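You operate a simulated robot arm through the tools that you are given. There is no shell and no other tool.

You are at the controls of a simulated robot arm. One attempt, no reset.

Task
Push the dent at the green square out to the mark.
Fine: former switch on; the shoe is over 60 C, hold the green former by its grip; stop at the mark, former on its rest, then switch off. Set down upright: green former. Where these are worked on the way, their far stop is far enough and under half their travel is too little: former switch.

Only the result counts: the job must be done as asked and must still hold three seconds after the hand-in. Knocking over, shifting, dropping, spilling or breaking anything else fails it.

Robot
A 7-joint arm with a fingered hand, fixed in place. Base frame: the origin is at the foot of the arm, x ahead of it, y to its left, z up. Lengths are in m, angles in rad, forces in N, time in s.
Its first joint turns from -1.204 to 3.002 rad. Payload 5 kg.
The tool frame sits at the grasp point between the pads (the TCP): z along the fingers, y along the line on which they close. The tips reach 0.032 m beyond it. Largest opening 0.16 m; the body of the gripper starts 0.089 m behind the TCP. The gripper is a hand of 3 fingers: y runs from the thumb to the fingers, the wrist lies at [0, 0, -0.252] in the tool frame.
Orientation is that of the tool frame in the base frame, as a unit quaternion [w, x, y, z]. With the fingers straight down and closing along the base's y, the tool's x points along the base's -x, its y along +y and its z along -z.

Tools
- The arm moves only by the tool play_rows. Its arguments are lists of equal length, an entry for each row: "delta_pos": the shift along the tool's x, y, z in m, a list of three; "dr": the turn, a rotation vector about the tool's x, y, z in rad, a list of three. In form: {"delta_pos": [[dx, dy, dz], ...], "dr": [[ax, ay, az], ...]}. A call has 1 to 20 rows; each row shifts and turns the commanded pose from where the row before left it, along the tool's axes as they then stand. Rows are played at 5 a second. More than 0.05 m and 0.15 rad between two rows, and nothing of the call is played. Where a pose cannot be reached the arm comes as near as it can. A force on the tool above 40 N (or 10 N above the force at the start of the call, whichever is more), or a blocked arm, ends the call early, and 0.2 s more pass. In this call time passes only in rows, and 0.2 s behind the last. The reply holds the time, the measured pose of the TCP, the force on the tool along the base axes, the opening and the grip force, in the units named above and with some noise, with the torque about the TCP (base axes, N m) and any sound that the robot's microphone picked up, and new pictures: "show" is both (left out), scene, wrist or none.
- Cameras (640 x 400 px; columns grow to the right, rows downward): "scene" is fixed at [0.3987, -0.6493, 1.5079]; the picture's right is [0.59, -0.81, 0.00], its down [-0.53, -0.38, -0.76] and it looks along [0.61, 0.44, -0.65] (base axes); focal length 274 px, centre (320, 200). "wrist" rides on the gripper at [0.065, -0.004, -0.116] in the tool frame; the picture's right is [0.06, 1.00, 0.00], its down [-0.87, 0.05, -0.49] and it looks along [-0.49, 0.03, 0.87] (tool axes); focal length 261 px, centre (320, 200). There is no depth. A picture from a camera that has moved, and an enlarged one, comes with that camera's place and axes in the base frame and with its lens.
- lift_body(by): slides the trunk up (or, below 0, down) by that many m; the arm rides with it, the base frame stays. It gives what a move gives, with no picture.
- curl_fingers(finger1, finger2, thumb_bend): sets how far each is bent, from 0 (flat) to 1 (curled in); at 0.3 the hand is open as for a grip, at 0.7 the pads meet at the TCP. One left out holds its place. A second passes; each finger stops where it meets its share of the squeeze, and holds until it gets a number again. It is the only way to open and close the hand. It gives what a move gives, with no picture; readings hold the bend of each and the force on the fingers (four entries, about 0 where the hand has none), thumb and palm.
- zoom(camera, box): a new picture of the part [left, top, right, bottom] of that camera's present view, enlarged. No time passes.
- job_done(): hands the job in; it is judged then, once.

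Places have to be worked out from the pictures, the camera data and where the tool is seen. Open the gripper and draw the arm clear of the work before you hand the job in, unless the task says otherwise.

The tools are called after "Call:" as name(argument=value, ...) on one line, values as JSON. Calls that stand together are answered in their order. play_rows: Moves the arm, as the interface text tells. Its arguments: {"type":"object","properties":{"delta_pos":{"type":"array","items":{"type":"array","items":{"type":"number"}}},"dr":{"type":"array","items":{"type":"array","items":{"type":"number"}}},"show":{"type":"string","enum":["both","scene","wrist","none"]}},"required":["delta_pos","dr"]} The other tools are called the same way: lift_body (by) slides the trunk up or down; curl_fingers (finger1, finger2, thumb_bend) moves the fingers one by one; zoom (camera, box) takes an enlarged picture of a part of a camera's view; job_done () hands the job in.

At the start:

```text
time: 0.0
ee_pos: [0.6926, 0.0137, 1.2792]
tcp_rot: [0.001, 0.0, 1.0, 0.0]
wrist_force: [0.1, 0.0, 0.3]
torque: [0.02, 0.01, -0.01]
finger_gap: 0.1597
grasp_force: 0.1
shape: jaw
bend: [0.3, 0.3, 0.3]
finger forces: [0.0, 0.0, 0.0, 0.1, 0.1, 0.0]
trunk travel left (down, up): [-0.7, 0.24]
```

scene: 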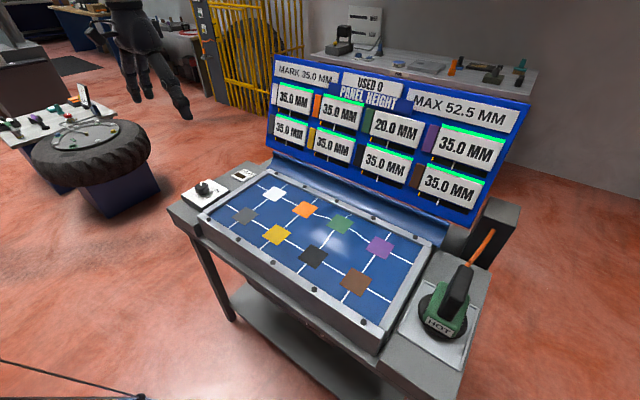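
wrist: 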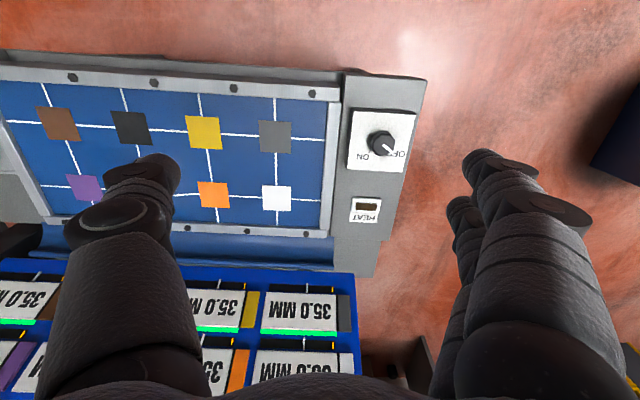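

I'll look closely at the bench, the switch, the former and the display before moving.

Call:
zoom(camera="scene", box=[380, 200, 540, 300])

Call:
zoom(camera="scene", box=[380, 280, 540, 380])

Call:
zoom(camera="scene", box=[260, 50, 540, 225])

Call:
zoom(camera="wrist", box=[320, 80, 448, 240])

Call:
zoom(camera="scene", box=[160, 150, 320, 250])

```text
4.00 times, centred on (460, 250) of scene
camera zoom: at [0.3987, -0.6493, 1.5079], right [0.59, -0.81, 0.0], down [-0.53, -0.38, -0.76], along [0.61, 0.44, -0.65], focal length 1094 px, centre (-240, 0)
```

zoom: 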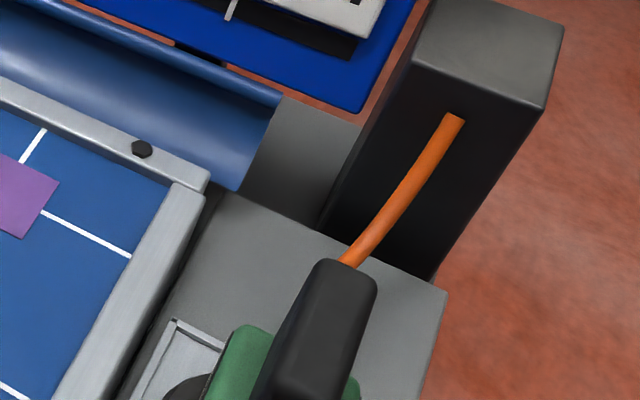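

```text
4.00 times, centred on (460, 330) of scene
camera zoom: at [0.3987, -0.6493, 1.5079], right [0.59, -0.81, 0.0], down [-0.53, -0.38, -0.76], along [0.61, 0.44, -0.65], focal length 1094 px, centre (-240, -320)
```

zoom: 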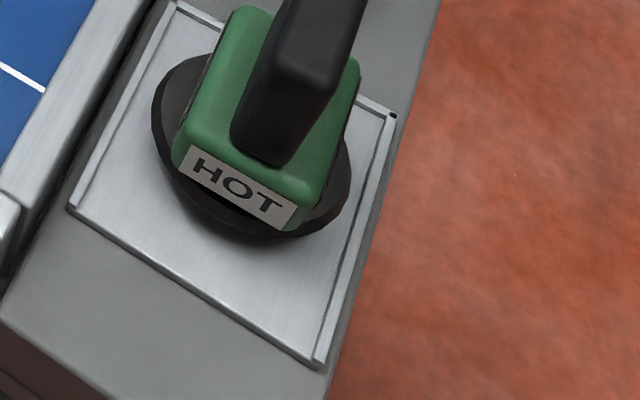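

```text
2.29 times, centred on (400, 138) of scene
camera zoom: at [0.3987, -0.6493, 1.5079], right [0.59, -0.81, 0.0], down [-0.53, -0.38, -0.76], along [0.61, 0.44, -0.65], focal length 625 px, centre (137, 343)
```

zoom: 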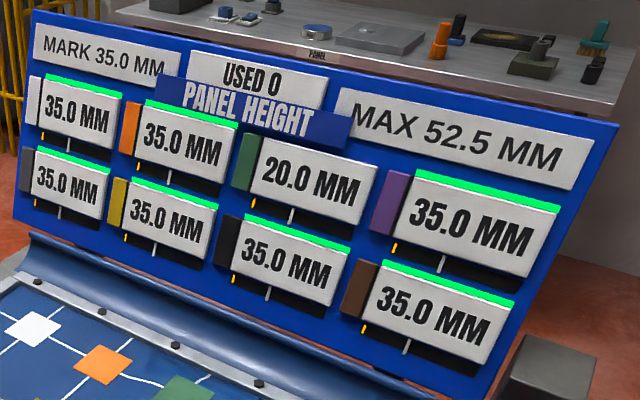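

```text
2.50 times, centred on (384, 160) of wrist
camera zoom: at [0.6284, 0.008, 1.3952], right [-0.06, 1.0, 0.0], down [0.87, 0.05, 0.49], along [0.49, 0.03, -0.87], focal length 652 px, centre (160, 300)
```

zoom: 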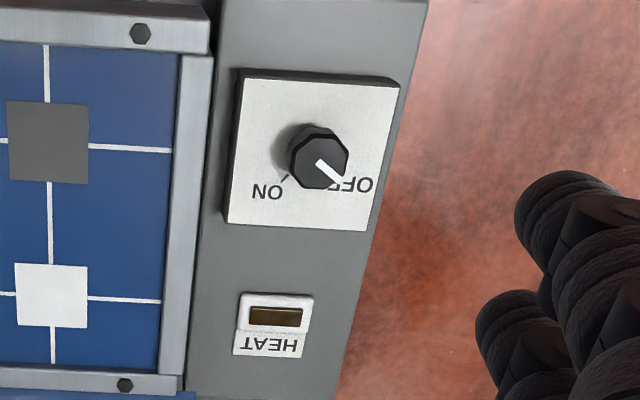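

```text
4.00 times, centred on (240, 200) of scene
camera zoom: at [0.3987, -0.6493, 1.5079], right [0.59, -0.81, 0.0], down [-0.53, -0.38, -0.76], along [0.61, 0.44, -0.65], focal length 1094 px, centre (640, 200)
```

zoom: 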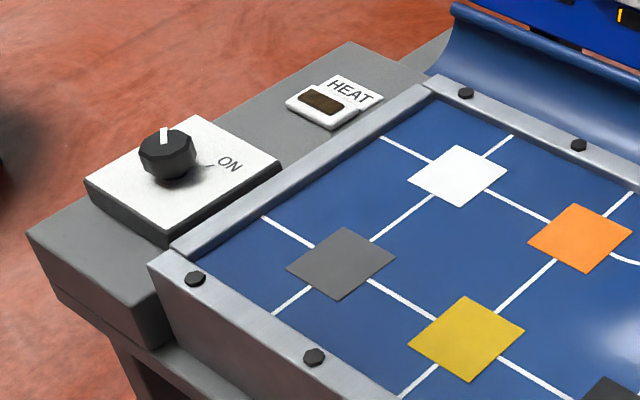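

The knob triangulates to about (0.769, 0.137, 0.915), pointing to OFF, and the former stands on its rest at about (0.83, -0.705). I'll first move above the knob to turn the former on, and take a closer look on the way.

Call:
play_rows(delta_pos=[[-0.01, 0.02, 0.03], [-0.01, 0.02, 0.03], [-0.01, 0.02, 0.03], [-0.01, 0.02, 0.03], [-0.01, 0.02, 0.03], [-0.01, 0.02, 0.03], [-0.016, 0.003, 0.02]], dr=[[0, 0, 0], [0, 0, 0], [0, 0, 0], [0, 0, 0], [0, 0, 0], [0, 0, 0], [0, 0, 0]], show="both")

```text
time: 1.6
ee_pos: [0.7707, 0.1374, 1.0798]
tcp_rot: [0.0, -0.001, 1.0, 0.0]
wrist_force: [-0.7, -0.5, -0.3]
torque: [0.01, 0.02, -0.01]
finger_gap: 0.16
grasp_force: 0.0
shape: jaw
bend: [0.3, 0.3, 0.3]
finger forces: [0.0, 0.0, 0.0, 0.0, 0.0, 0.0]
trunk travel left (down, up): [-0.7, 0.24]
camera wrist: at [0.7061, 0.1315, 1.1954], right [-0.06, 1.0, 0.0], down [0.87, 0.05, 0.49], along [0.49, 0.03, -0.87], focal length 261 px, centre (320, 200)
```

scene: 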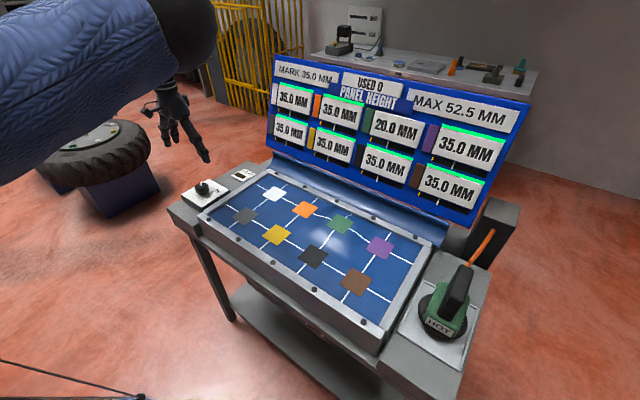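
wrist: 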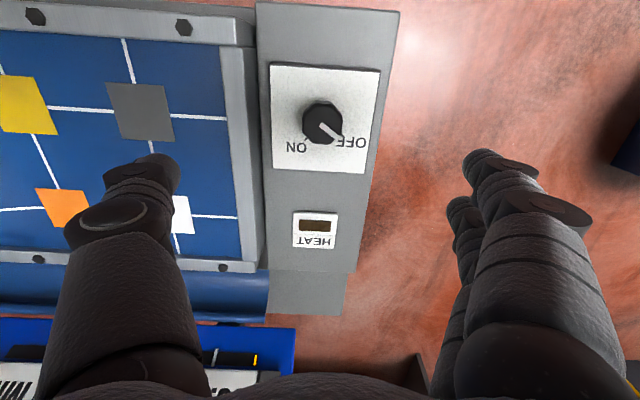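

The knob is where I judged it, (0.769, 0.138), about 44 mm wide, with ON a quarter turn clockwise from above. I'll part-close the hand to narrow it before going down.

Call:
curl_fingers(finger1=0.5, finger2=0.5, thumb_bend=0.5)

Call:
play_rows(delta_pos=[[0, 0, 0.03], [0, 0, 0.03]], dr=[[0, 0, -0.1], [0, 0, -0.1]], show="both")

```text
time: 2.6
ee_pos: [0.7706, 0.1377, 1.0807]
tcp_rot: [0.0, 0.001, 1.0, 0.001]
wrist_force: [0.1, 1.1, 0.1]
torque: [0.02, -0.04, 0.0]
finger_gap: 0.0881
grasp_force: 0.1
shape: fingers
bend: [0.5, 0.5, 0.5]
finger forces: [0.0, 0.0, 0.1, 0.0, 0.0, 0.0]
trunk travel left (down, up): [-0.7, 0.24]
```

```text
time: 3.2
ee_pos: [0.7699, 0.1365, 1.0196]
tcp_rot: [-0.001, -0.1, 0.995, -0.001]
wrist_force: [-0.3, 0.4, -0.6]
torque: [-0.01, -0.03, 0.01]
finger_gap: 0.088
grasp_force: 0.0
shape: fingers
bend: [0.5, 0.5, 0.5]
finger forces: [0.0, 0.0, 0.1, 0.0, 0.1, 0.1]
trunk travel left (down, up): [-0.7, 0.24]
camera wrist: at [0.7081, 0.1191, 1.1361], right [-0.26, 0.97, 0.0], down [0.84, 0.23, 0.49], along [0.47, 0.13, -0.87], focal length 261 px, centre (320, 200)
```

scene: 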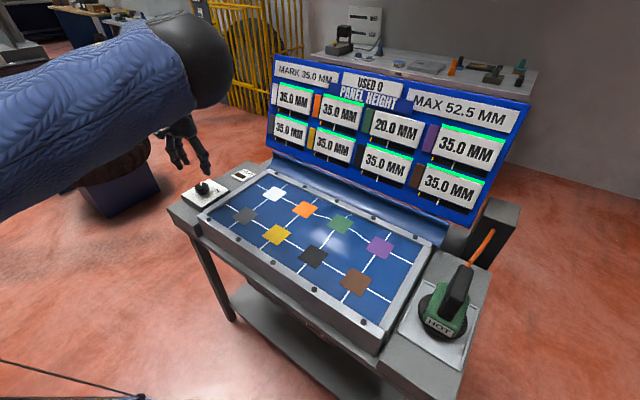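
wrist: 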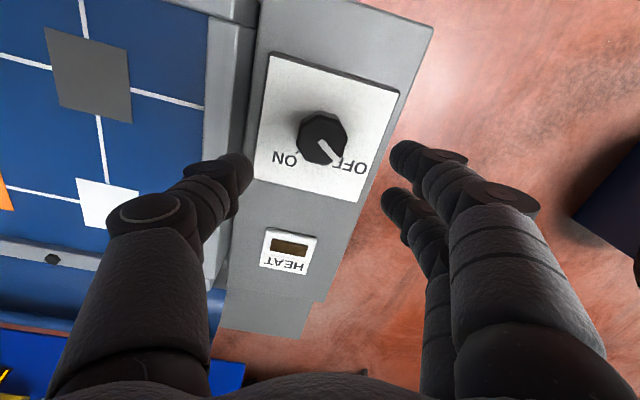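

Hand opening is 88 mm, centred on the knob; the box top is about z=0.881. I'll wind the wrist back to -0.8 rad, then descend straight over the knob.

Call:
play_rows(delta_pos=[[0, 0, 0.01], [0, 0, 0.01], [0, 0, 0.01], [0, 0, 0.01], [0, 0, 0.01], [0, 0, 0]], dr=[[0, 0, -0.12], [0, 0, -0.12], [0, 0, -0.12], [0, 0, -0.12], [0, 0, -0.12], [0, 0, 0]], show="wrist")

```text
time: 4.6
ee_pos: [0.7711, 0.1358, 0.9703]
tcp_rot: [0.0, -0.39, 0.921, 0.0]
wrist_force: [1.1, 0.2, 0.0]
torque: [0.02, -0.01, -0.01]
finger_gap: 0.088
grasp_force: 0.0
shape: fingers
bend: [0.5, 0.5, 0.5]
finger forces: [0.0, 0.0, 0.0, 0.0, 0.0, 0.0]
trunk travel left (down, up): [-0.7, 0.24]
camera wrist: at [0.7281, 0.0854, 1.0858], right [-0.76, 0.65, 0.0], down [0.57, 0.66, 0.49], along [0.32, 0.37, -0.87], focal length 261 px, centre (320, 200)
```

wrist: 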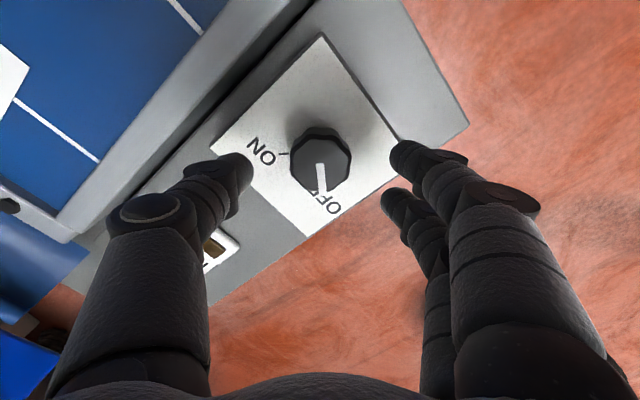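

The TCP is right over the knob axis. I'll go down 48 mm so the finger tips straddle it.

Call:
play_rows(delta_pos=[[0, 0, 0.016], [0, 0, 0.016], [0, 0, 0.012], [0, 0, 0.004], [0, 0, 0]], dr=[[0, 0, 0], [0, 0, 0], [0, 0, 0], [0, 0, 0], [0, 0, 0]], show="both")

```text
time: 5.8
ee_pos: [0.7698, 0.1363, 0.9218]
tcp_rot: [-0.001, -0.39, 0.921, -0.001]
wrist_force: [-0.5, -0.5, 0.3]
torque: [0.02, -0.01, 0.0]
finger_gap: 0.0879
grasp_force: 0.0
shape: fingers
bend: [0.5, 0.5, 0.5]
finger forces: [0.1, 0.0, 0.0, 0.1, 0.1, 0.1]
trunk travel left (down, up): [-0.7, 0.24]
camera wrist: at [0.7282, 0.0855, 1.0376], right [-0.76, 0.65, 0.0], down [0.57, 0.66, 0.49], along [0.32, 0.37, -0.87], focal length 261 px, centre (320, 200)
```

scene: 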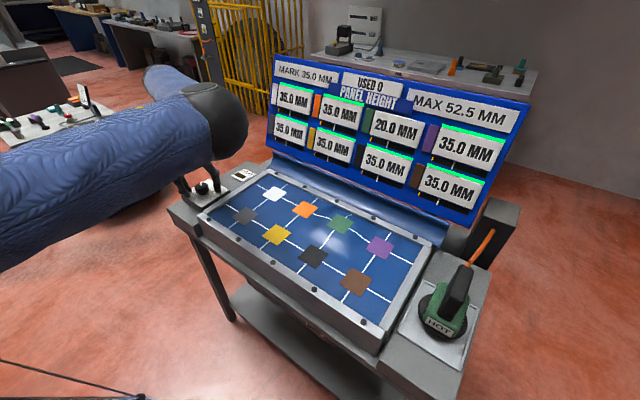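
wrist: 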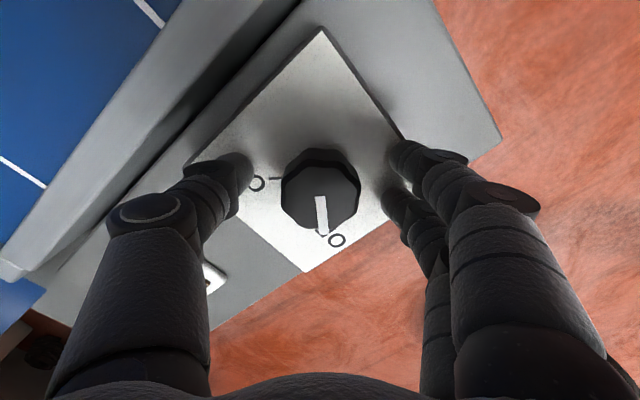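

The knob sits between thumb and fingers. I close the fingers on it.

Call:
curl_fingers(finger1=0.65, finger2=0.65, thumb_bend=0.65)

```text
time: 6.8
ee_pos: [0.7702, 0.1364, 0.9218]
tcp_rot: [-0.001, -0.389, 0.921, 0.0]
wrist_force: [2.1, -0.6, -2.1]
torque: [-0.04, -0.02, 0.0]
finger_gap: 0.0434
grasp_force: 7.4
shape: fingers
bend: [0.62, 0.6, 0.62]
finger forces: [2.6, 4.6, 0.0, 0.1, 8.5, 0.0]
trunk travel left (down, up): [-0.7, 0.24]
```

Gripped at 43 mm with about 7 N. Now I turn clockwise from above (positive about tool z), half of it first.

Call:
play_rows(delta_pos=[[0, 0, 0], [0, 0, 0], [0, 0, 0], [0, 0, 0], [0, 0, 0], [0, 0, 0], [0, 0, 0], [0, 0, 0]], dr=[[0, 0, 0.1], [0, 0, 0.1], [0, 0, 0.1], [0, 0, 0.1], [0, 0, 0.1], [0, 0, 0.1], [0, 0, 0.1], [0, 0, 0.1]], show="wrist")

```text
time: 8.6
ee_pos: [0.7696, 0.1374, 0.9217]
tcp_rot: [0.0, 0.001, 1.0, 0.001]
wrist_force: [-3.3, 6.4, 0.2]
torque: [0.25, 0.15, 0.04]
finger_gap: 0.0433
grasp_force: 8.4
shape: fingers
bend: [0.62, 0.6, 0.63]
finger forces: [5.3, 5.9, 0.0, 0.0, 5.7, 0.1]
trunk travel left (down, up): [-0.7, 0.24]
camera wrist: at [0.7044, 0.1317, 1.0373], right [-0.06, 1.0, 0.0], down [0.87, 0.05, 0.49], along [0.49, 0.03, -0.87], focal length 261 px, centre (320, 200)
```

wrist: 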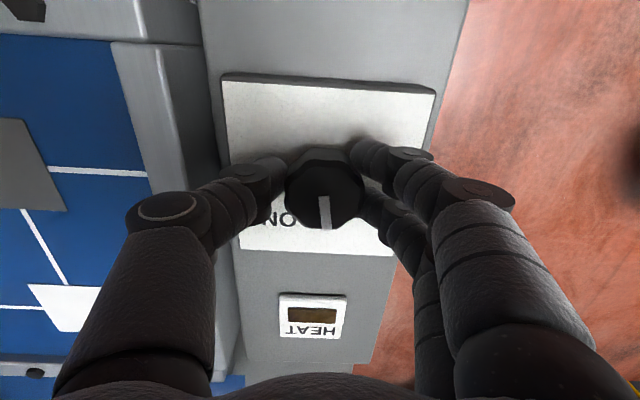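

The knob turns with the hand; the pointer now faces straight ahead. I continue on to ON.

Call:
play_rows(delta_pos=[[0, 0, 0], [0, 0, 0], [0, 0, 0], [0, 0, 0], [0, 0, 0], [0, 0, 0], [0, 0, 0], [0, 0, 0]], dr=[[0, 0, 0.1], [0, 0, 0.1], [0, 0, 0.1], [0, 0, 0.1], [0, 0, 0.1], [0, 0, 0.1], [0, 0, 0.1], [0, 0, 0.1]], show="wrist")

```text
time: 10.4
ee_pos: [0.7686, 0.1373, 0.92]
tcp_rot: [0.0, 0.39, 0.921, 0.0]
wrist_force: [-3.4, 13.6, 3.2]
torque: [0.43, 0.06, 0.37]
finger_gap: 0.0443
grasp_force: 11.3
shape: fingers
bend: [0.61, 0.6, 0.63]
finger forces: [12.5, 4.7, 0.1, 0.1, 5.2, 0.1]
trunk travel left (down, up): [-0.7, 0.24]
camera wrist: at [0.7212, 0.1797, 1.0369], right [0.67, 0.74, 0.0], down [0.64, -0.59, 0.49], along [0.36, -0.33, -0.87], focal length 261 px, centre (320, 200)
```

wrist: 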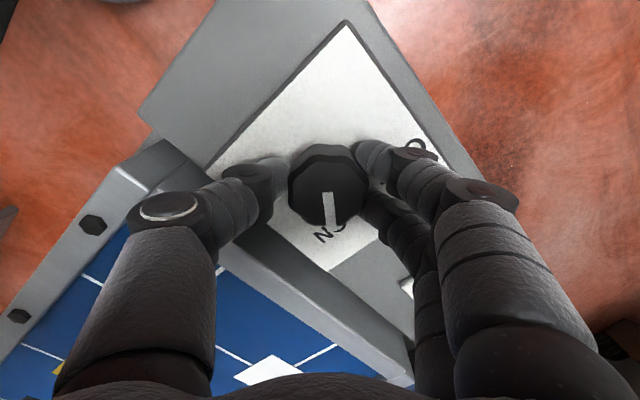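

The torque has risen, so it's at or near the far stop. I'll check the HEAT lamp in the scene view.

Call:
zoom(camera="scene", box=[160, 150, 320, 250])

Call:
zoom(camera="wrist", box=[260, 120, 420, 280])

```text
4.00 times, centred on (240, 200) of scene
camera zoom: at [0.3987, -0.6493, 1.5079], right [0.59, -0.81, 0.0], down [-0.53, -0.38, -0.76], along [0.61, 0.44, -0.65], focal length 1094 px, centre (640, 200)
```

zoom: 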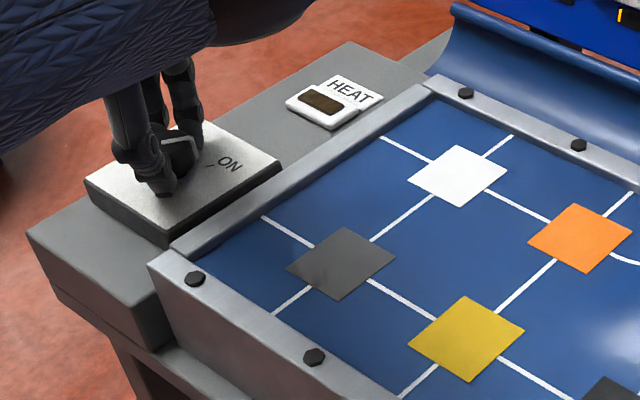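

```text
2.50 times, centred on (340, 200) of wrist
camera zoom: at [0.7212, 0.1797, 1.0369], right [0.67, 0.74, 0.0], down [0.64, -0.59, 0.49], along [0.36, -0.33, -0.87], focal length 652 px, centre (270, 200)
```

zoom: 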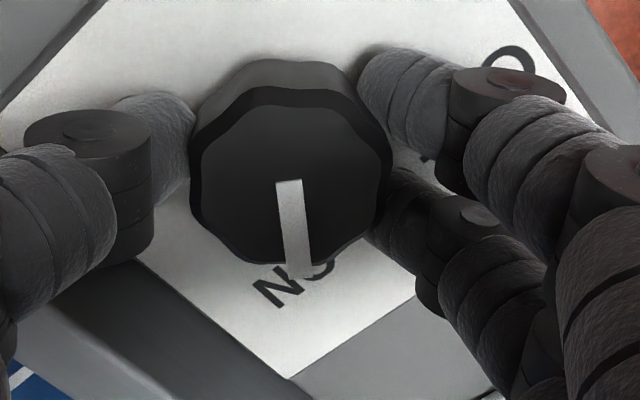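

The pointer is nearly at ON with rising resistance. I turn a little further to seat it at the far stop.

Call:
play_rows(delta_pos=[[0, 0, 0], [0, 0, 0], [0, 0, 0], [0, 0, 0]], dr=[[0, 0, 0.05], [0, 0, 0.05], [0, 0, 0.05], [0, 0, 0.05]], show="both")

Call:
zoom(camera="wrist", box=[260, 120, 420, 280])

```text
time: 11.4
ee_pos: [0.7681, 0.1384, 0.9223]
tcp_rot: [0.0, 0.479, 0.878, -0.001]
wrist_force: [-5.4, 19.2, 0.1]
torque: [0.49, 0.14, 0.69]
finger_gap: 0.0443
grasp_force: 15.7
shape: fingers
bend: [0.61, 0.6, 0.63]
finger forces: [17.9, 6.1, 0.0, 0.0, 6.9, 0.0]
trunk travel left (down, up): [-0.7, 0.24]
camera wrist: at [0.7302, 0.1894, 1.0369], right [0.81, 0.59, 0.0], down [0.52, -0.7, 0.49], along [0.29, -0.4, -0.87], focal length 261 px, centre (320, 200)
```

scene: 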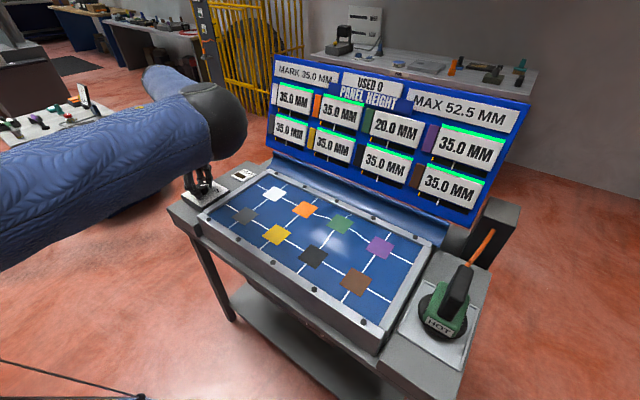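
wrist: 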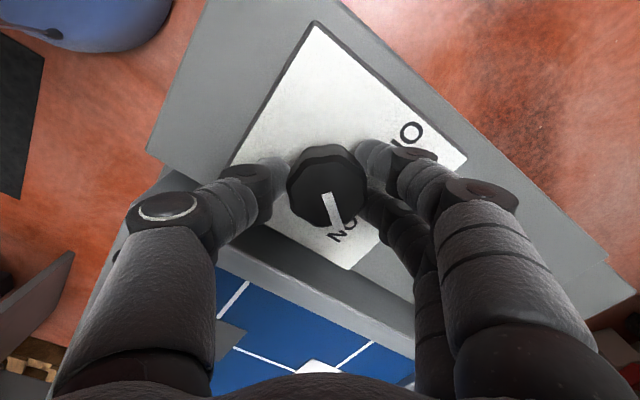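

```text
2.50 times, centred on (340, 200) of wrist
camera zoom: at [0.7302, 0.1894, 1.0369], right [0.81, 0.59, 0.0], down [0.52, -0.7, 0.49], along [0.29, -0.4, -0.87], focal length 652 px, centre (270, 200)
```

zoom: 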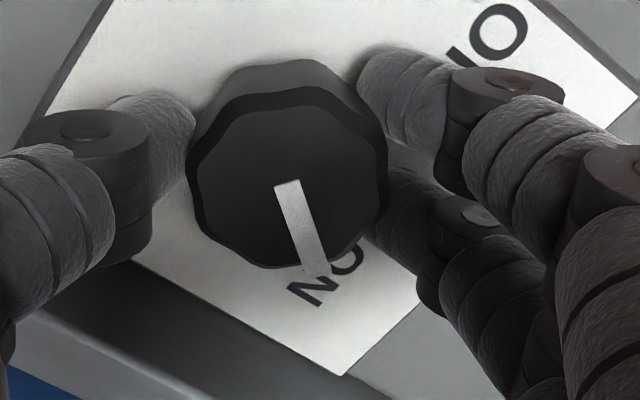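

The hand now turns slightly past the knob with torque climbing, so the knob is on its far stop at ON. I release it by opening the fingers.

Call:
curl_fingers(finger1=0.5, finger2=0.5, thumb_bend=0.5)

Call:
play_rows(delta_pos=[[0, 0, -0.03], [0, 0, -0.04], [0, 0, -0.05], [0, 0, -0.05], [0, 0, -0.05]], dr=[[0, 0, 0], [0, 0, 0], [0, 0, 0], [0, 0, 0], [0, 0, 0]], show="both")

Call:
zoom(camera="scene", box=[160, 150, 320, 250])

```text
time: 12.4
ee_pos: [0.7686, 0.1366, 0.9208]
tcp_rot: [0.0, 0.48, 0.878, 0.0]
wrist_force: [-0.5, 0.4, 0.1]
torque: [-0.03, -0.01, -0.01]
finger_gap: 0.0868
grasp_force: 0.0
shape: fingers
bend: [0.5, 0.5, 0.5]
finger forces: [0.0, 0.0, 0.0, 0.0, 0.2, 0.0]
trunk travel left (down, up): [-0.7, 0.24]
```

```text
time: 13.6
ee_pos: [0.7668, 0.1384, 1.1447]
tcp_rot: [-0.001, 0.479, 0.878, 0.0]
wrist_force: [-0.6, -0.3, 1.0]
torque: [0.02, -0.02, 0.01]
finger_gap: 0.0866
grasp_force: 0.1
shape: fingers
bend: [0.5, 0.5, 0.5]
finger forces: [0.1, 0.0, 0.0, 0.0, 0.0, 0.0]
trunk travel left (down, up): [-0.7, 0.24]
camera wrist: at [0.729, 0.189, 1.2601], right [0.81, 0.59, 0.0], down [0.51, -0.7, 0.49], along [0.29, -0.4, -0.87], focal length 261 px, centre (320, 200)
```

scene: 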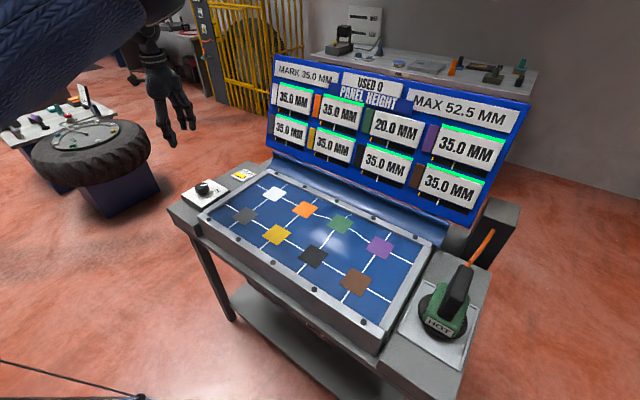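
wrist: 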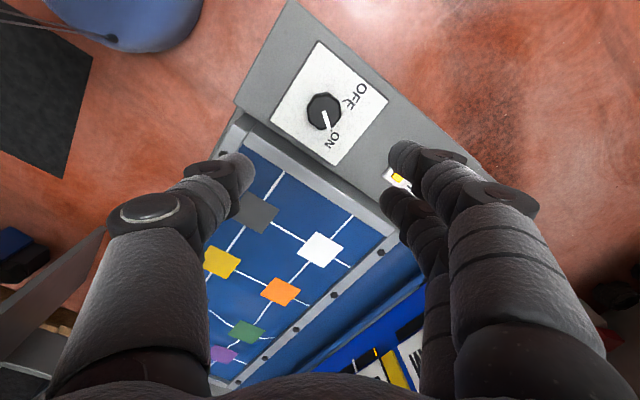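

```text
4.00 times, centred on (240, 200) of scene
camera zoom: at [0.3987, -0.6493, 1.5079], right [0.59, -0.81, 0.0], down [-0.53, -0.38, -0.76], along [0.61, 0.44, -0.65], focal length 1094 px, centre (640, 200)
```

zoom: 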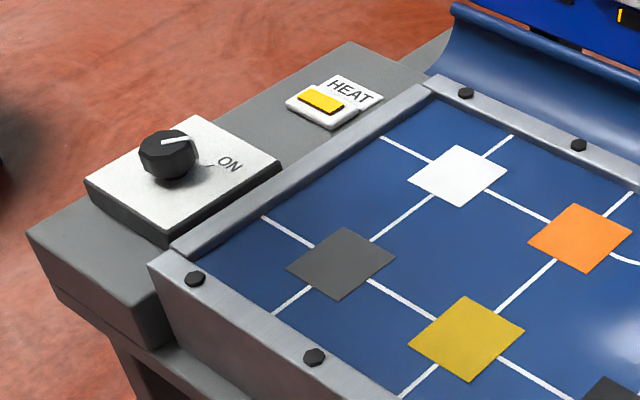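

The HEAT lamp is lit, so the former is heating. Next I turn the wrist back to neutral, raise up and move over towards the former to look at it.

Call:
play_rows(delta_pos=[[0, 0, -0.02], [0, 0, -0.02], [0, 0, -0.01], [0, 0, 0], [0, 0, 0], [0, 0, 0], [0, 0, 0], [0, 0, 0]], dr=[[0, 0, -0.125], [0, 0, -0.125], [0, 0, -0.125], [0, 0, -0.125], [0, 0, -0.125], [0, 0, -0.125], [0, 0, -0.125], [0, 0, -0.125]], show="none")

Call:
play_rows(delta_pos=[[0.012, -0.046, 0], [0.012, -0.046, 0], [0.012, -0.046, 0], [0.012, -0.046, 0], [0.012, -0.046, 0], [0.012, -0.046, 0], [0.012, -0.046, 0], [0.012, -0.046, 0], [0.012, -0.046, 0], [0.012, -0.046, 0], [0.012, -0.046, 0], [0.012, -0.046, 0], [0.012, -0.046, 0], [0.012, -0.046, 0], [0.012, -0.046, 0]], dr=[[0, 0, 0], [0, 0, 0], [0, 0, 0], [0, 0, 0], [0, 0, 0], [0, 0, 0], [0, 0, 0], [0, 0, 0], [0, 0, 0], [0, 0, 0], [0, 0, 0], [0, 0, 0], [0, 0, 0], [0, 0, 0], [0, 0, 0]], show="both")

```text
time: 15.4
ee_pos: [0.7678, 0.1361, 1.1924]
tcp_rot: [0.0, 0.0, 1.0, 0.0]
wrist_force: [-1.0, 1.0, -1.5]
torque: [0.01, -0.01, -0.01]
finger_gap: 0.0868
grasp_force: 0.2
shape: fingers
bend: [0.5, 0.5, 0.5]
finger forces: [0.0, 0.1, 0.1, 0.1, 0.0, 0.0]
trunk travel left (down, up): [-0.7, 0.24]
```

```text
time: 18.6
ee_pos: [0.614, -0.5362, 1.1778]
tcp_rot: [0.0, 0.0, 1.0, 0.001]
wrist_force: [0.6, -0.2, 0.2]
torque: [-0.01, 0.04, -0.02]
finger_gap: 0.0871
grasp_force: 0.0
shape: fingers
bend: [0.5, 0.5, 0.5]
finger forces: [0.0, 0.0, 0.0, 0.0, 0.1, 0.0]
out of reach, approached as far as the arm can: row 15
trunk travel left (down, up): [-0.7, 0.24]
camera wrist: at [0.5489, -0.5425, 1.2941], right [-0.06, 1.0, 0.0], down [0.87, 0.05, 0.49], along [0.49, 0.03, -0.87], focal length 261 px, centre (320, 200)
```

scene: 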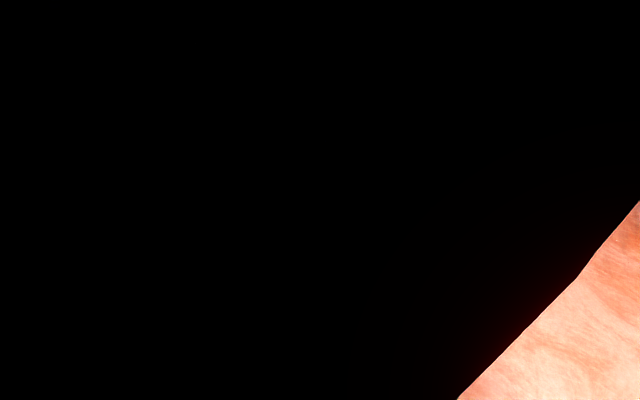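
wrist: 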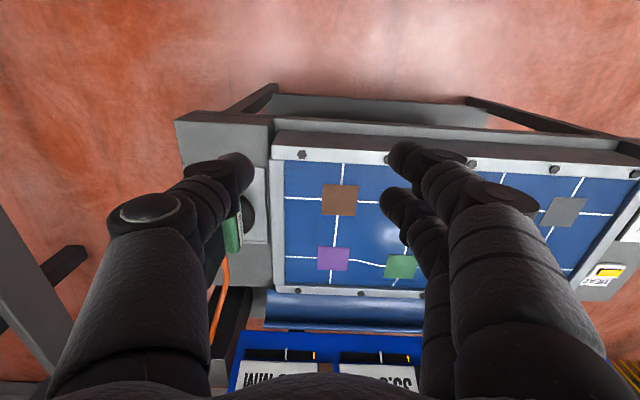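

The arm reached a limit there and blocks the fixed camera, and the thumb hides the former. I turn the wrist about 0.7 rad so the wrist camera looks outward at the former between thumb and fingers.

Call:
play_rows(delta_pos=[[0, 0, 0], [0, 0, 0], [0, 0, 0], [0, 0, 0], [0, 0, 0], [0, 0, 0]], dr=[[0, 0, 0.12], [0, 0, 0.12], [0, 0, 0.12], [0, 0, 0.12], [0, 0, 0.12], [0, 0, 0.1]], show="wrist")

```text
time: 20.0
ee_pos: [0.6091, -0.5352, 1.1786]
tcp_rot: [0.0, 0.343, 0.939, 0.0]
wrist_force: [-0.1, -0.3, -0.1]
torque: [-0.01, 0.01, 0.01]
finger_gap: 0.0869
grasp_force: 0.0
shape: fingers
bend: [0.5, 0.5, 0.5]
finger forces: [0.0, 0.0, 0.1, 0.1, 0.0, 0.0]
trunk travel left (down, up): [-0.7, 0.24]
camera wrist: at [0.5583, -0.4968, 1.295], right [0.6, 0.8, 0.0], down [0.7, -0.52, 0.49], along [0.39, -0.29, -0.87], focal length 261 px, centre (320, 200)
```

wrist: 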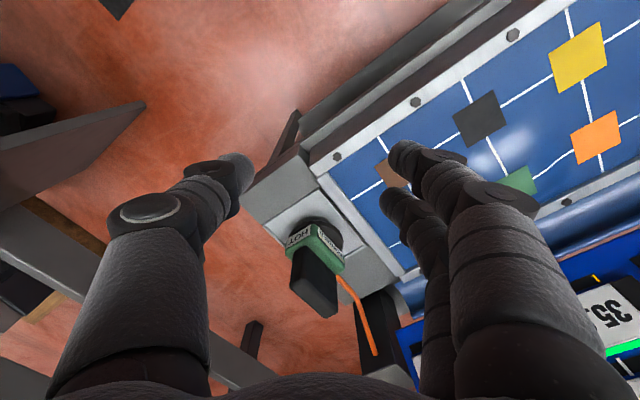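

Call:
zoom(camera="wrist", box=[240, 190, 400, 340])

Call:
zoom(camera="wrist", box=[440, 80, 640, 220])

```text
2.67 times, centred on (320, 265) of wrist
camera zoom: at [0.5583, -0.4968, 1.295], right [0.6, 0.8, 0.0], down [0.7, -0.52, 0.49], along [0.39, -0.29, -0.87], focal length 695 px, centre (320, 27)
```

zoom: 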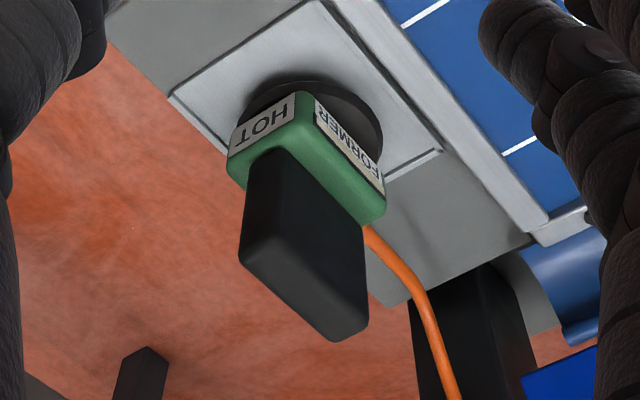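

```text
2.86 times, centred on (540, 150) of wrist
camera zoom: at [0.5583, -0.4968, 1.295], right [0.6, 0.8, 0.0], down [0.7, -0.52, 0.49], along [0.39, -0.29, -0.87], focal length 745 px, centre (-309, 343)
```

zoom: 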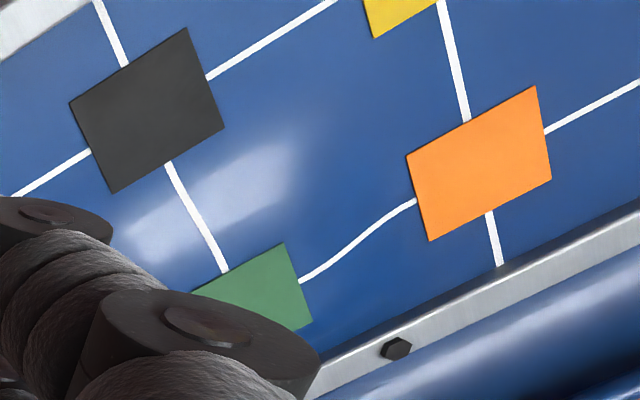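

The former is a disc shoe, a green body and an upright black grip, with the cable leaving to the rear. I'll zoom in harder to get the grip's shape and orientation.

Call:
zoom(camera="wrist", box=[280, 205, 360, 325])

```text
3.33 times, centred on (320, 265) of wrist
camera zoom: at [0.5583, -0.4968, 1.295], right [0.6, 0.8, 0.0], down [0.7, -0.52, 0.49], along [0.39, -0.29, -0.87], focal length 869 px, centre (320, -17)
```

zoom: 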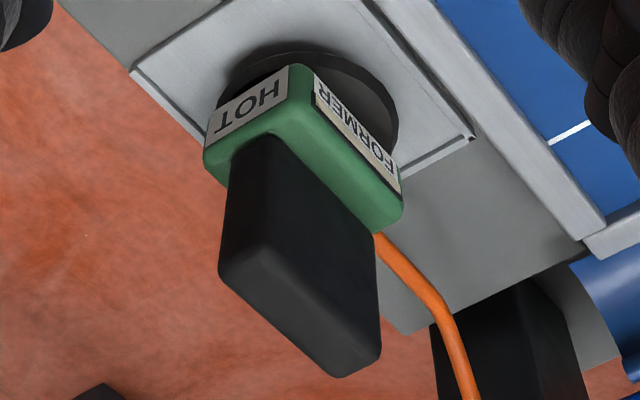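

The grip works out as an upright block about 95 mm (x) by 30 mm (y), z from about 0.936 to 1.003, centred near (0.832, -0.712), which is about 1.09 m out. So I'll need the tool tilted forward in the x-z plane, closing along y; I set that orientation now at a safe height.

Call:
play_rows(delta_pos=[[0, 0, 0], [0, 0, 0], [0, 0, 0], [0, 0, 0], [0, 0, 0], [0, 0, 0], [0, 0, 0], [0, 0, 0], [0, 0, 0], [0, 0, 0], [0, 0, 0]], dr=[[0, 0, -0.117], [0, 0, -0.117], [0, 0, -0.117], [0, 0, -0.117], [0, 0, -0.116], [0, 0, -0.116], [0, -0.12, 0], [0, -0.12, 0], [0, -0.12, 0], [0, -0.12, 0], [0, -0.12, 0]], show="both")

```text
time: 22.4
ee_pos: [0.6092, -0.5347, 1.1799]
tcp_rot: [0.296, 0.001, 0.955, 0.0]
wrist_force: [0.3, -0.6, 1.0]
torque: [-0.02, 0.01, 0.02]
finger_gap: 0.0868
grasp_force: 0.0
shape: fingers
bend: [0.5, 0.5, 0.5]
finger forces: [0.0, 0.0, 0.1, 0.0, 0.0, 0.0]
trunk travel left (down, up): [-0.7, 0.24]
camera wrist: at [0.4898, -0.5404, 1.238], right [-0.05, 1.0, -0.03], down [0.44, 0.05, 0.9], along [0.9, 0.03, -0.44], focal length 261 px, centre (320, 200)
```

scene: 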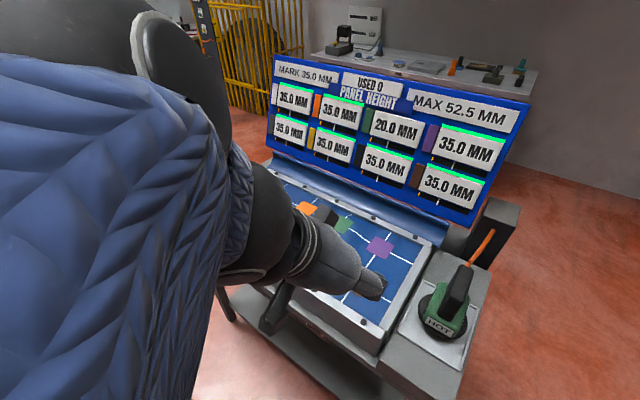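
wrist: 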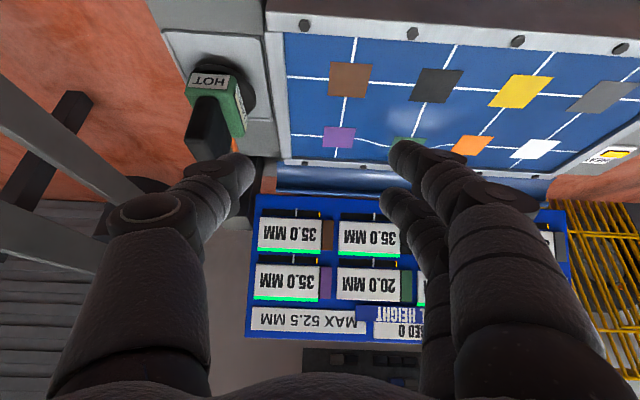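

The tilt works and the wrist camera now sees the former and the display (upside-down). I zoom on the former to refine its position.

Call:
zoom(camera="wrist", box=[140, 20, 300, 180])

Call:
zoom(camera="scene", box=[400, 240, 500, 380])

```text
2.50 times, centred on (220, 100) of wrist
camera zoom: at [0.4898, -0.5404, 1.238], right [-0.05, 1.0, -0.03], down [0.44, 0.05, 0.9], along [0.9, 0.03, -0.44], focal length 652 px, centre (570, 450)
```

zoom: 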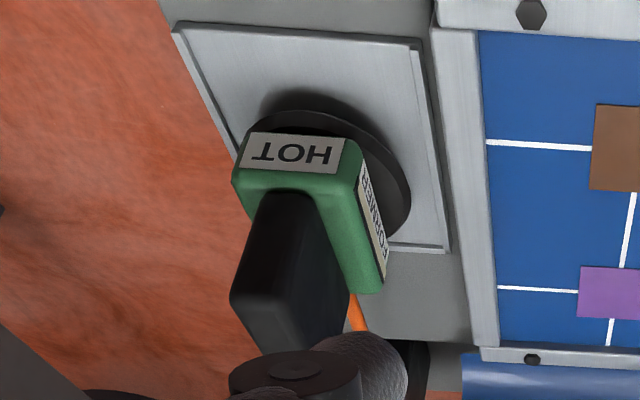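

```text
2.86 times, centred on (450, 310) of scene
camera zoom: at [0.3987, -0.6493, 1.5079], right [0.59, -0.81, 0.0], down [-0.53, -0.38, -0.76], along [0.61, 0.44, -0.65], focal length 781 px, centre (-51, -114)
```

zoom: 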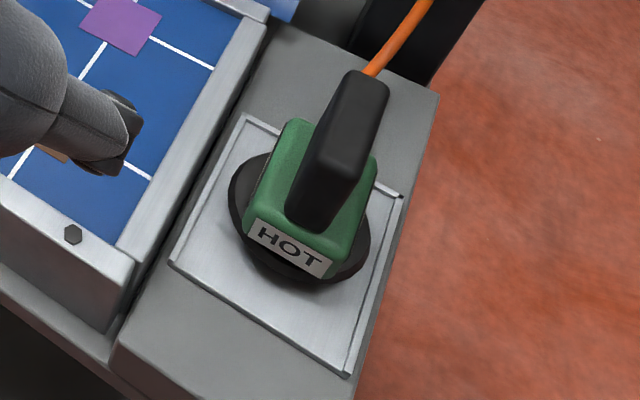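

Combining the three views, the grip top is about z=1.008, centre (0.828, -0.706), 30 mm thick in y. I open the hand a bit more and move to a pre-grasp point up and behind the grip to test reach.

Call:
curl_fingers(finger1=0.38, finger2=0.38, thumb_bend=0.38)

Call:
play_rows(delta_pos=[[-0.0117, -0.0285, 0.0242], [-0.0117, -0.0285, 0.0242], [-0.0117, -0.0285, 0.0242], [-0.0117, -0.0285, 0.0242], [-0.0117, -0.0285, 0.0242], [-0.0117, -0.0285, 0.0242]], dr=[[0, 0, 0], [0, 0, 0], [0, 0, 0], [0, 0, 0], [0, 0, 0], [0, 0, 0]], show="both")

```text
time: 23.4
ee_pos: [0.6097, -0.5344, 1.1796]
tcp_rot: [0.295, 0.001, 0.955, -0.001]
wrist_force: [-0.6, 0.2, 0.2]
torque: [-0.01, 0.0, -0.01]
finger_gap: 0.1357
grasp_force: 0.1
shape: fingers
bend: [0.38, 0.38, 0.38]
finger forces: [0.0, 0.0, 0.1, 0.0, 0.1, 0.0]
trunk travel left (down, up): [-0.7, 0.24]
```

```text
time: 25.0
ee_pos: [0.781, -0.7068, 1.2712]
tcp_rot: [0.409, 0.001, 0.913, 0.001]
wrist_force: [-0.4, -0.2, 0.1]
torque: [-0.01, 0.0, 0.0]
finger_gap: 0.1359
grasp_force: 0.1
shape: fingers
bend: [0.38, 0.38, 0.38]
finger forces: [0.1, 0.0, 0.0, 0.0, 0.1, 0.0]
trunk travel left (down, up): [-0.7, 0.24]
stopped in row 6: the arm was blocked; the commanded pose is now the measured one
camera wrist: at [0.6518, -0.7123, 1.2985], right [-0.04, 1.0, -0.04], down [0.21, 0.05, 0.98], along [0.98, 0.03, -0.21], focal length 261 px, centre (320, 200)
```

scene: 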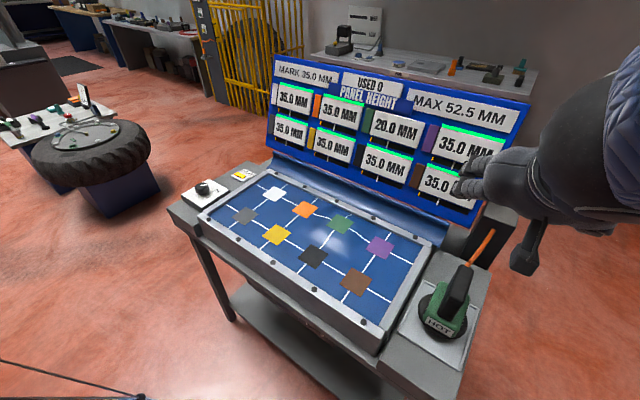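
wrist: 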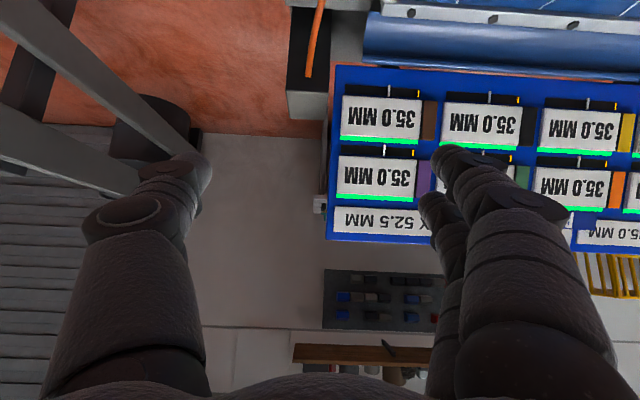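

The arm swung its elbow over and stopped at a higher, more tilted pose (0.781, -0.707, 1.271), tilt 0.84. From here I try going down in small steps toward the pre-grasp point, watching whether it follows.

Call:
play_rows(delta_pos=[[0.02, 0, 0.01], [0.02, 0, 0.01], [0.02, 0, 0.01]], dr=[[0, 0, 0], [0, 0, 0], [0, 0, 0]], show="scene")

```text
time: 25.8
ee_pos: [0.7626, -0.7066, 1.2054]
tcp_rot: [0.409, 0.0, 0.912, 0.001]
wrist_force: [-0.1, -1.1, -0.5]
torque: [0.04, 0.0, 0.02]
finger_gap: 0.1359
grasp_force: 0.0
shape: fingers
bend: [0.38, 0.38, 0.38]
finger forces: [0.0, 0.0, 0.1, 0.0, 0.1, 0.1]
trunk travel left (down, up): [-0.7, 0.24]
```

scene: 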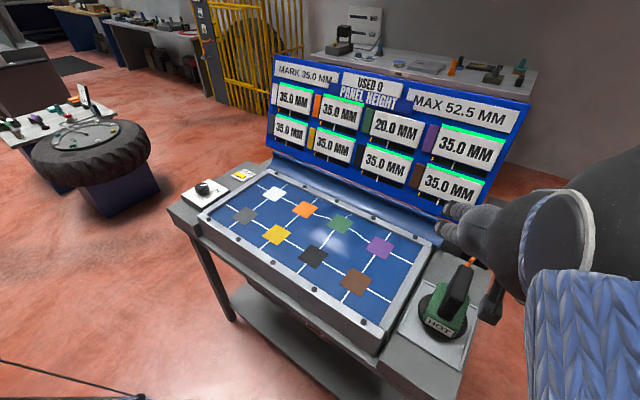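

It follows now. I continue down toward the pre-grasp point.

Call:
play_rows(delta_pos=[[0.02, 0, 0.0093], [0.02, 0, 0.0093], [0.02, 0, 0.0093], [0.02, 0, 0.0093]], dr=[[0, 0, 0], [0, 0, 0], [0, 0, 0], [0, 0, 0]], show="both")

```text
time: 26.8
ee_pos: [0.7385, -0.7056, 1.121]
tcp_rot: [0.41, 0.001, 0.912, -0.001]
wrist_force: [-0.3, -0.8, -0.5]
torque: [0.04, -0.01, -0.03]
finger_gap: 0.136
grasp_force: 0.1
shape: fingers
bend: [0.38, 0.38, 0.38]
finger forces: [0.0, 0.1, 0.0, 0.0, 0.0, 0.0]
trunk travel left (down, up): [-0.7, 0.24]
camera wrist: at [0.6088, -0.7115, 1.1491], right [-0.04, 1.0, -0.05], down [0.21, 0.05, 0.98], along [0.98, 0.03, -0.21], focal length 261 px, centre (320, 200)
```

scene: 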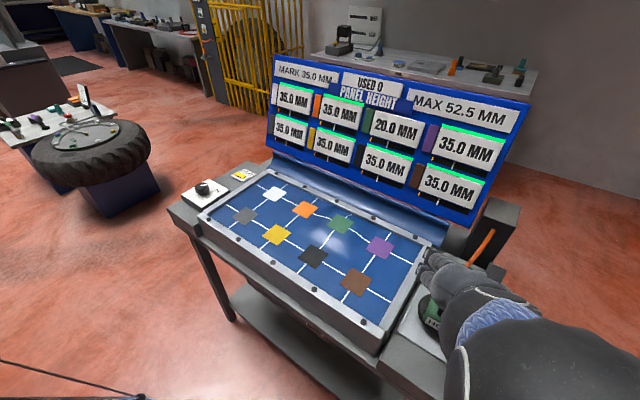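
wrist: 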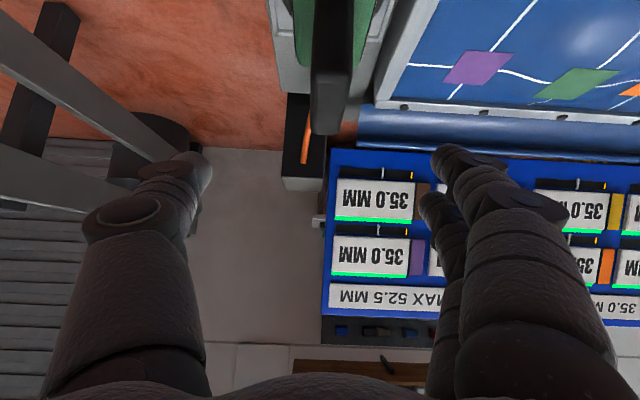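

The grip is now lined up between thumb and fingers. I zoom to check lateral alignment and height before moving in.

Call:
zoom(camera="wrist", box=[250, 0, 410, 160])

Call:
zoom(camera="scene", box=[390, 220, 550, 400])

```text
2.50 times, centred on (330, 80) of wrist
camera zoom: at [0.6088, -0.7115, 1.1491], right [-0.04, 1.0, -0.05], down [0.21, 0.05, 0.98], along [0.98, 0.03, -0.21], focal length 652 px, centre (295, 500)
```

zoom: 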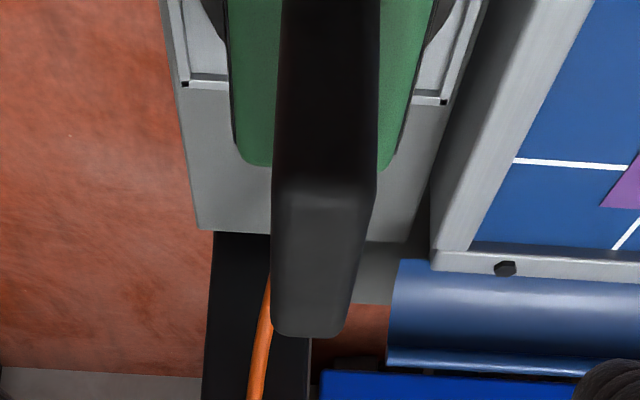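

```text
2.22 times, centred on (470, 310) of scene
camera zoom: at [0.3987, -0.6493, 1.5079], right [0.59, -0.81, 0.0], down [-0.53, -0.38, -0.76], along [0.61, 0.44, -0.65], focal length 608 px, centre (-13, -44)
```

zoom: 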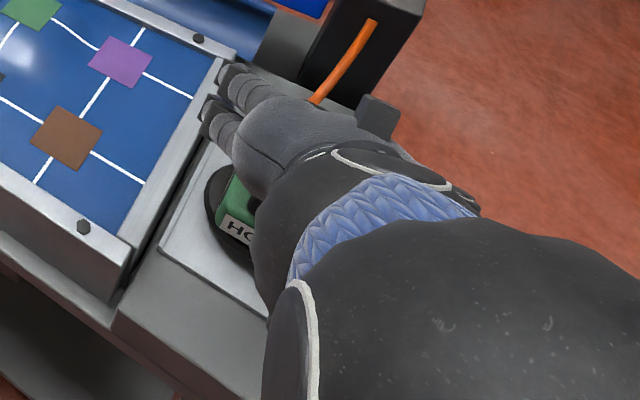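

Grip centre is y about -0.700, front-top edge (0.787, 1.01). I shift 5 mm in +y, drop to the approach line, then advance along the tool axis to straddle the grip.

Call:
play_rows(delta_pos=[[0.0143, 0.0017, 0.018], [0.0143, 0.0017, 0.018], [0.0143, 0.0017, 0.018], [0, 0, 0.02], [0, 0, 0.02]], dr=[[0, 0, 0], [0, 0, 0], [0, 0, 0], [0, 0, 0], [0, 0, 0]], show="both")

```text
time: 28.0
ee_pos: [0.7802, -0.703, 1.0253]
tcp_rot: [0.41, 0.002, 0.912, -0.001]
wrist_force: [0.4, 0.8, -0.8]
torque: [-0.01, 0.02, -0.03]
finger_gap: 0.136
grasp_force: 0.1
shape: fingers
bend: [0.38, 0.38, 0.38]
finger forces: [0.1, 0.0, 0.0, 0.1, 0.1, 0.0]
trunk travel left (down, up): [-0.7, 0.24]
camera wrist: at [0.6508, -0.7082, 1.055], right [-0.04, 1.0, -0.05], down [0.21, 0.05, 0.98], along [0.98, 0.03, -0.21], focal length 261 px, centre (320, 200)
```

scene: 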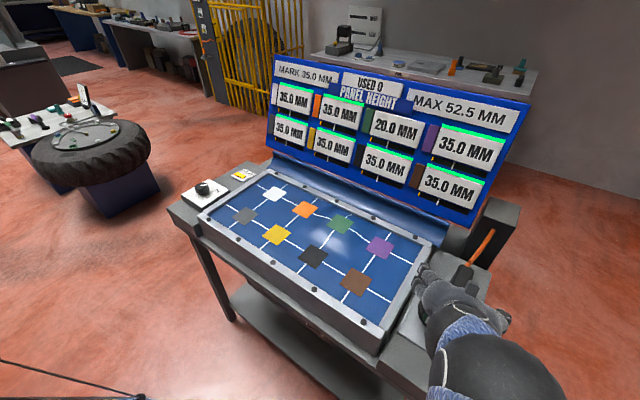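
wrist: 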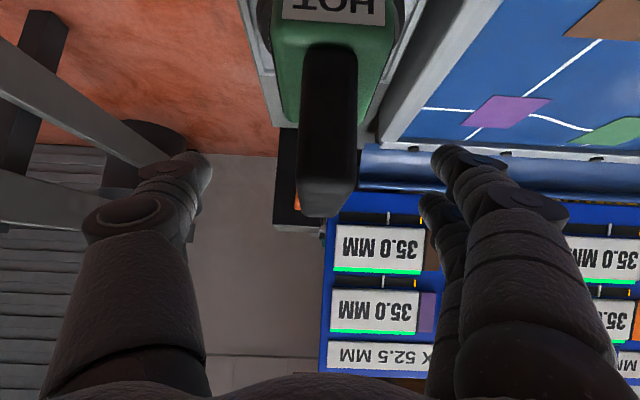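

Alignment is good (grip centre y about -0.700, front face z 0.93 to 1.013). I advance the last 60 mm along the tool axis.

Call:
play_rows(delta_pos=[[0, 0.001, 0.015], [0, 0.001, 0.015], [0, 0.001, 0.015], [0, 0, 0.013], [0, 0, 0]], dr=[[0, 0, 0], [0, 0, 0], [0, 0, 0], [0, 0, 0], [0, 0, 0]], show="both")

```text
time: 29.2
ee_pos: [0.8233, -0.6975, 0.9891]
tcp_rot: [0.409, 0.001, 0.912, -0.001]
wrist_force: [-0.6, -0.4, 0.3]
torque: [0.01, -0.03, -0.02]
finger_gap: 0.1359
grasp_force: 0.1
shape: fingers
bend: [0.38, 0.38, 0.38]
finger forces: [0.0, 0.0, 0.1, 0.0, 0.1, 0.0]
trunk travel left (down, up): [-0.7, 0.24]
camera wrist: at [0.694, -0.7033, 1.0171], right [-0.04, 1.0, -0.05], down [0.21, 0.05, 0.98], along [0.98, 0.03, -0.21], focal length 261 px, centre (320, 200)
```

scene: 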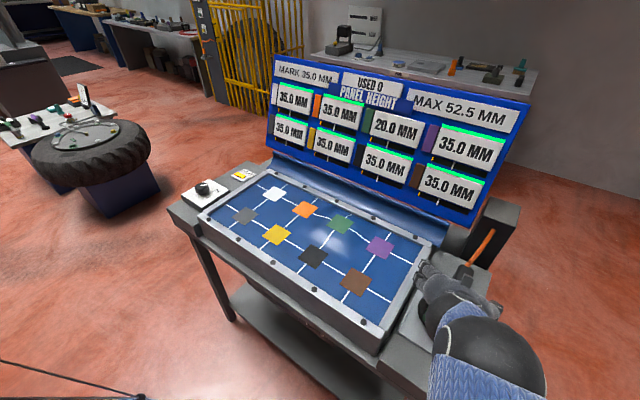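
wrist: 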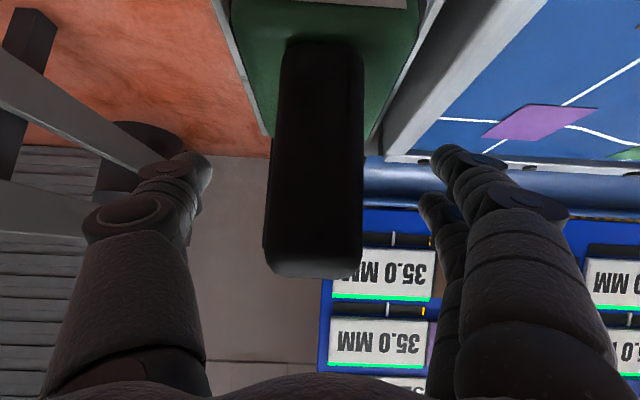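

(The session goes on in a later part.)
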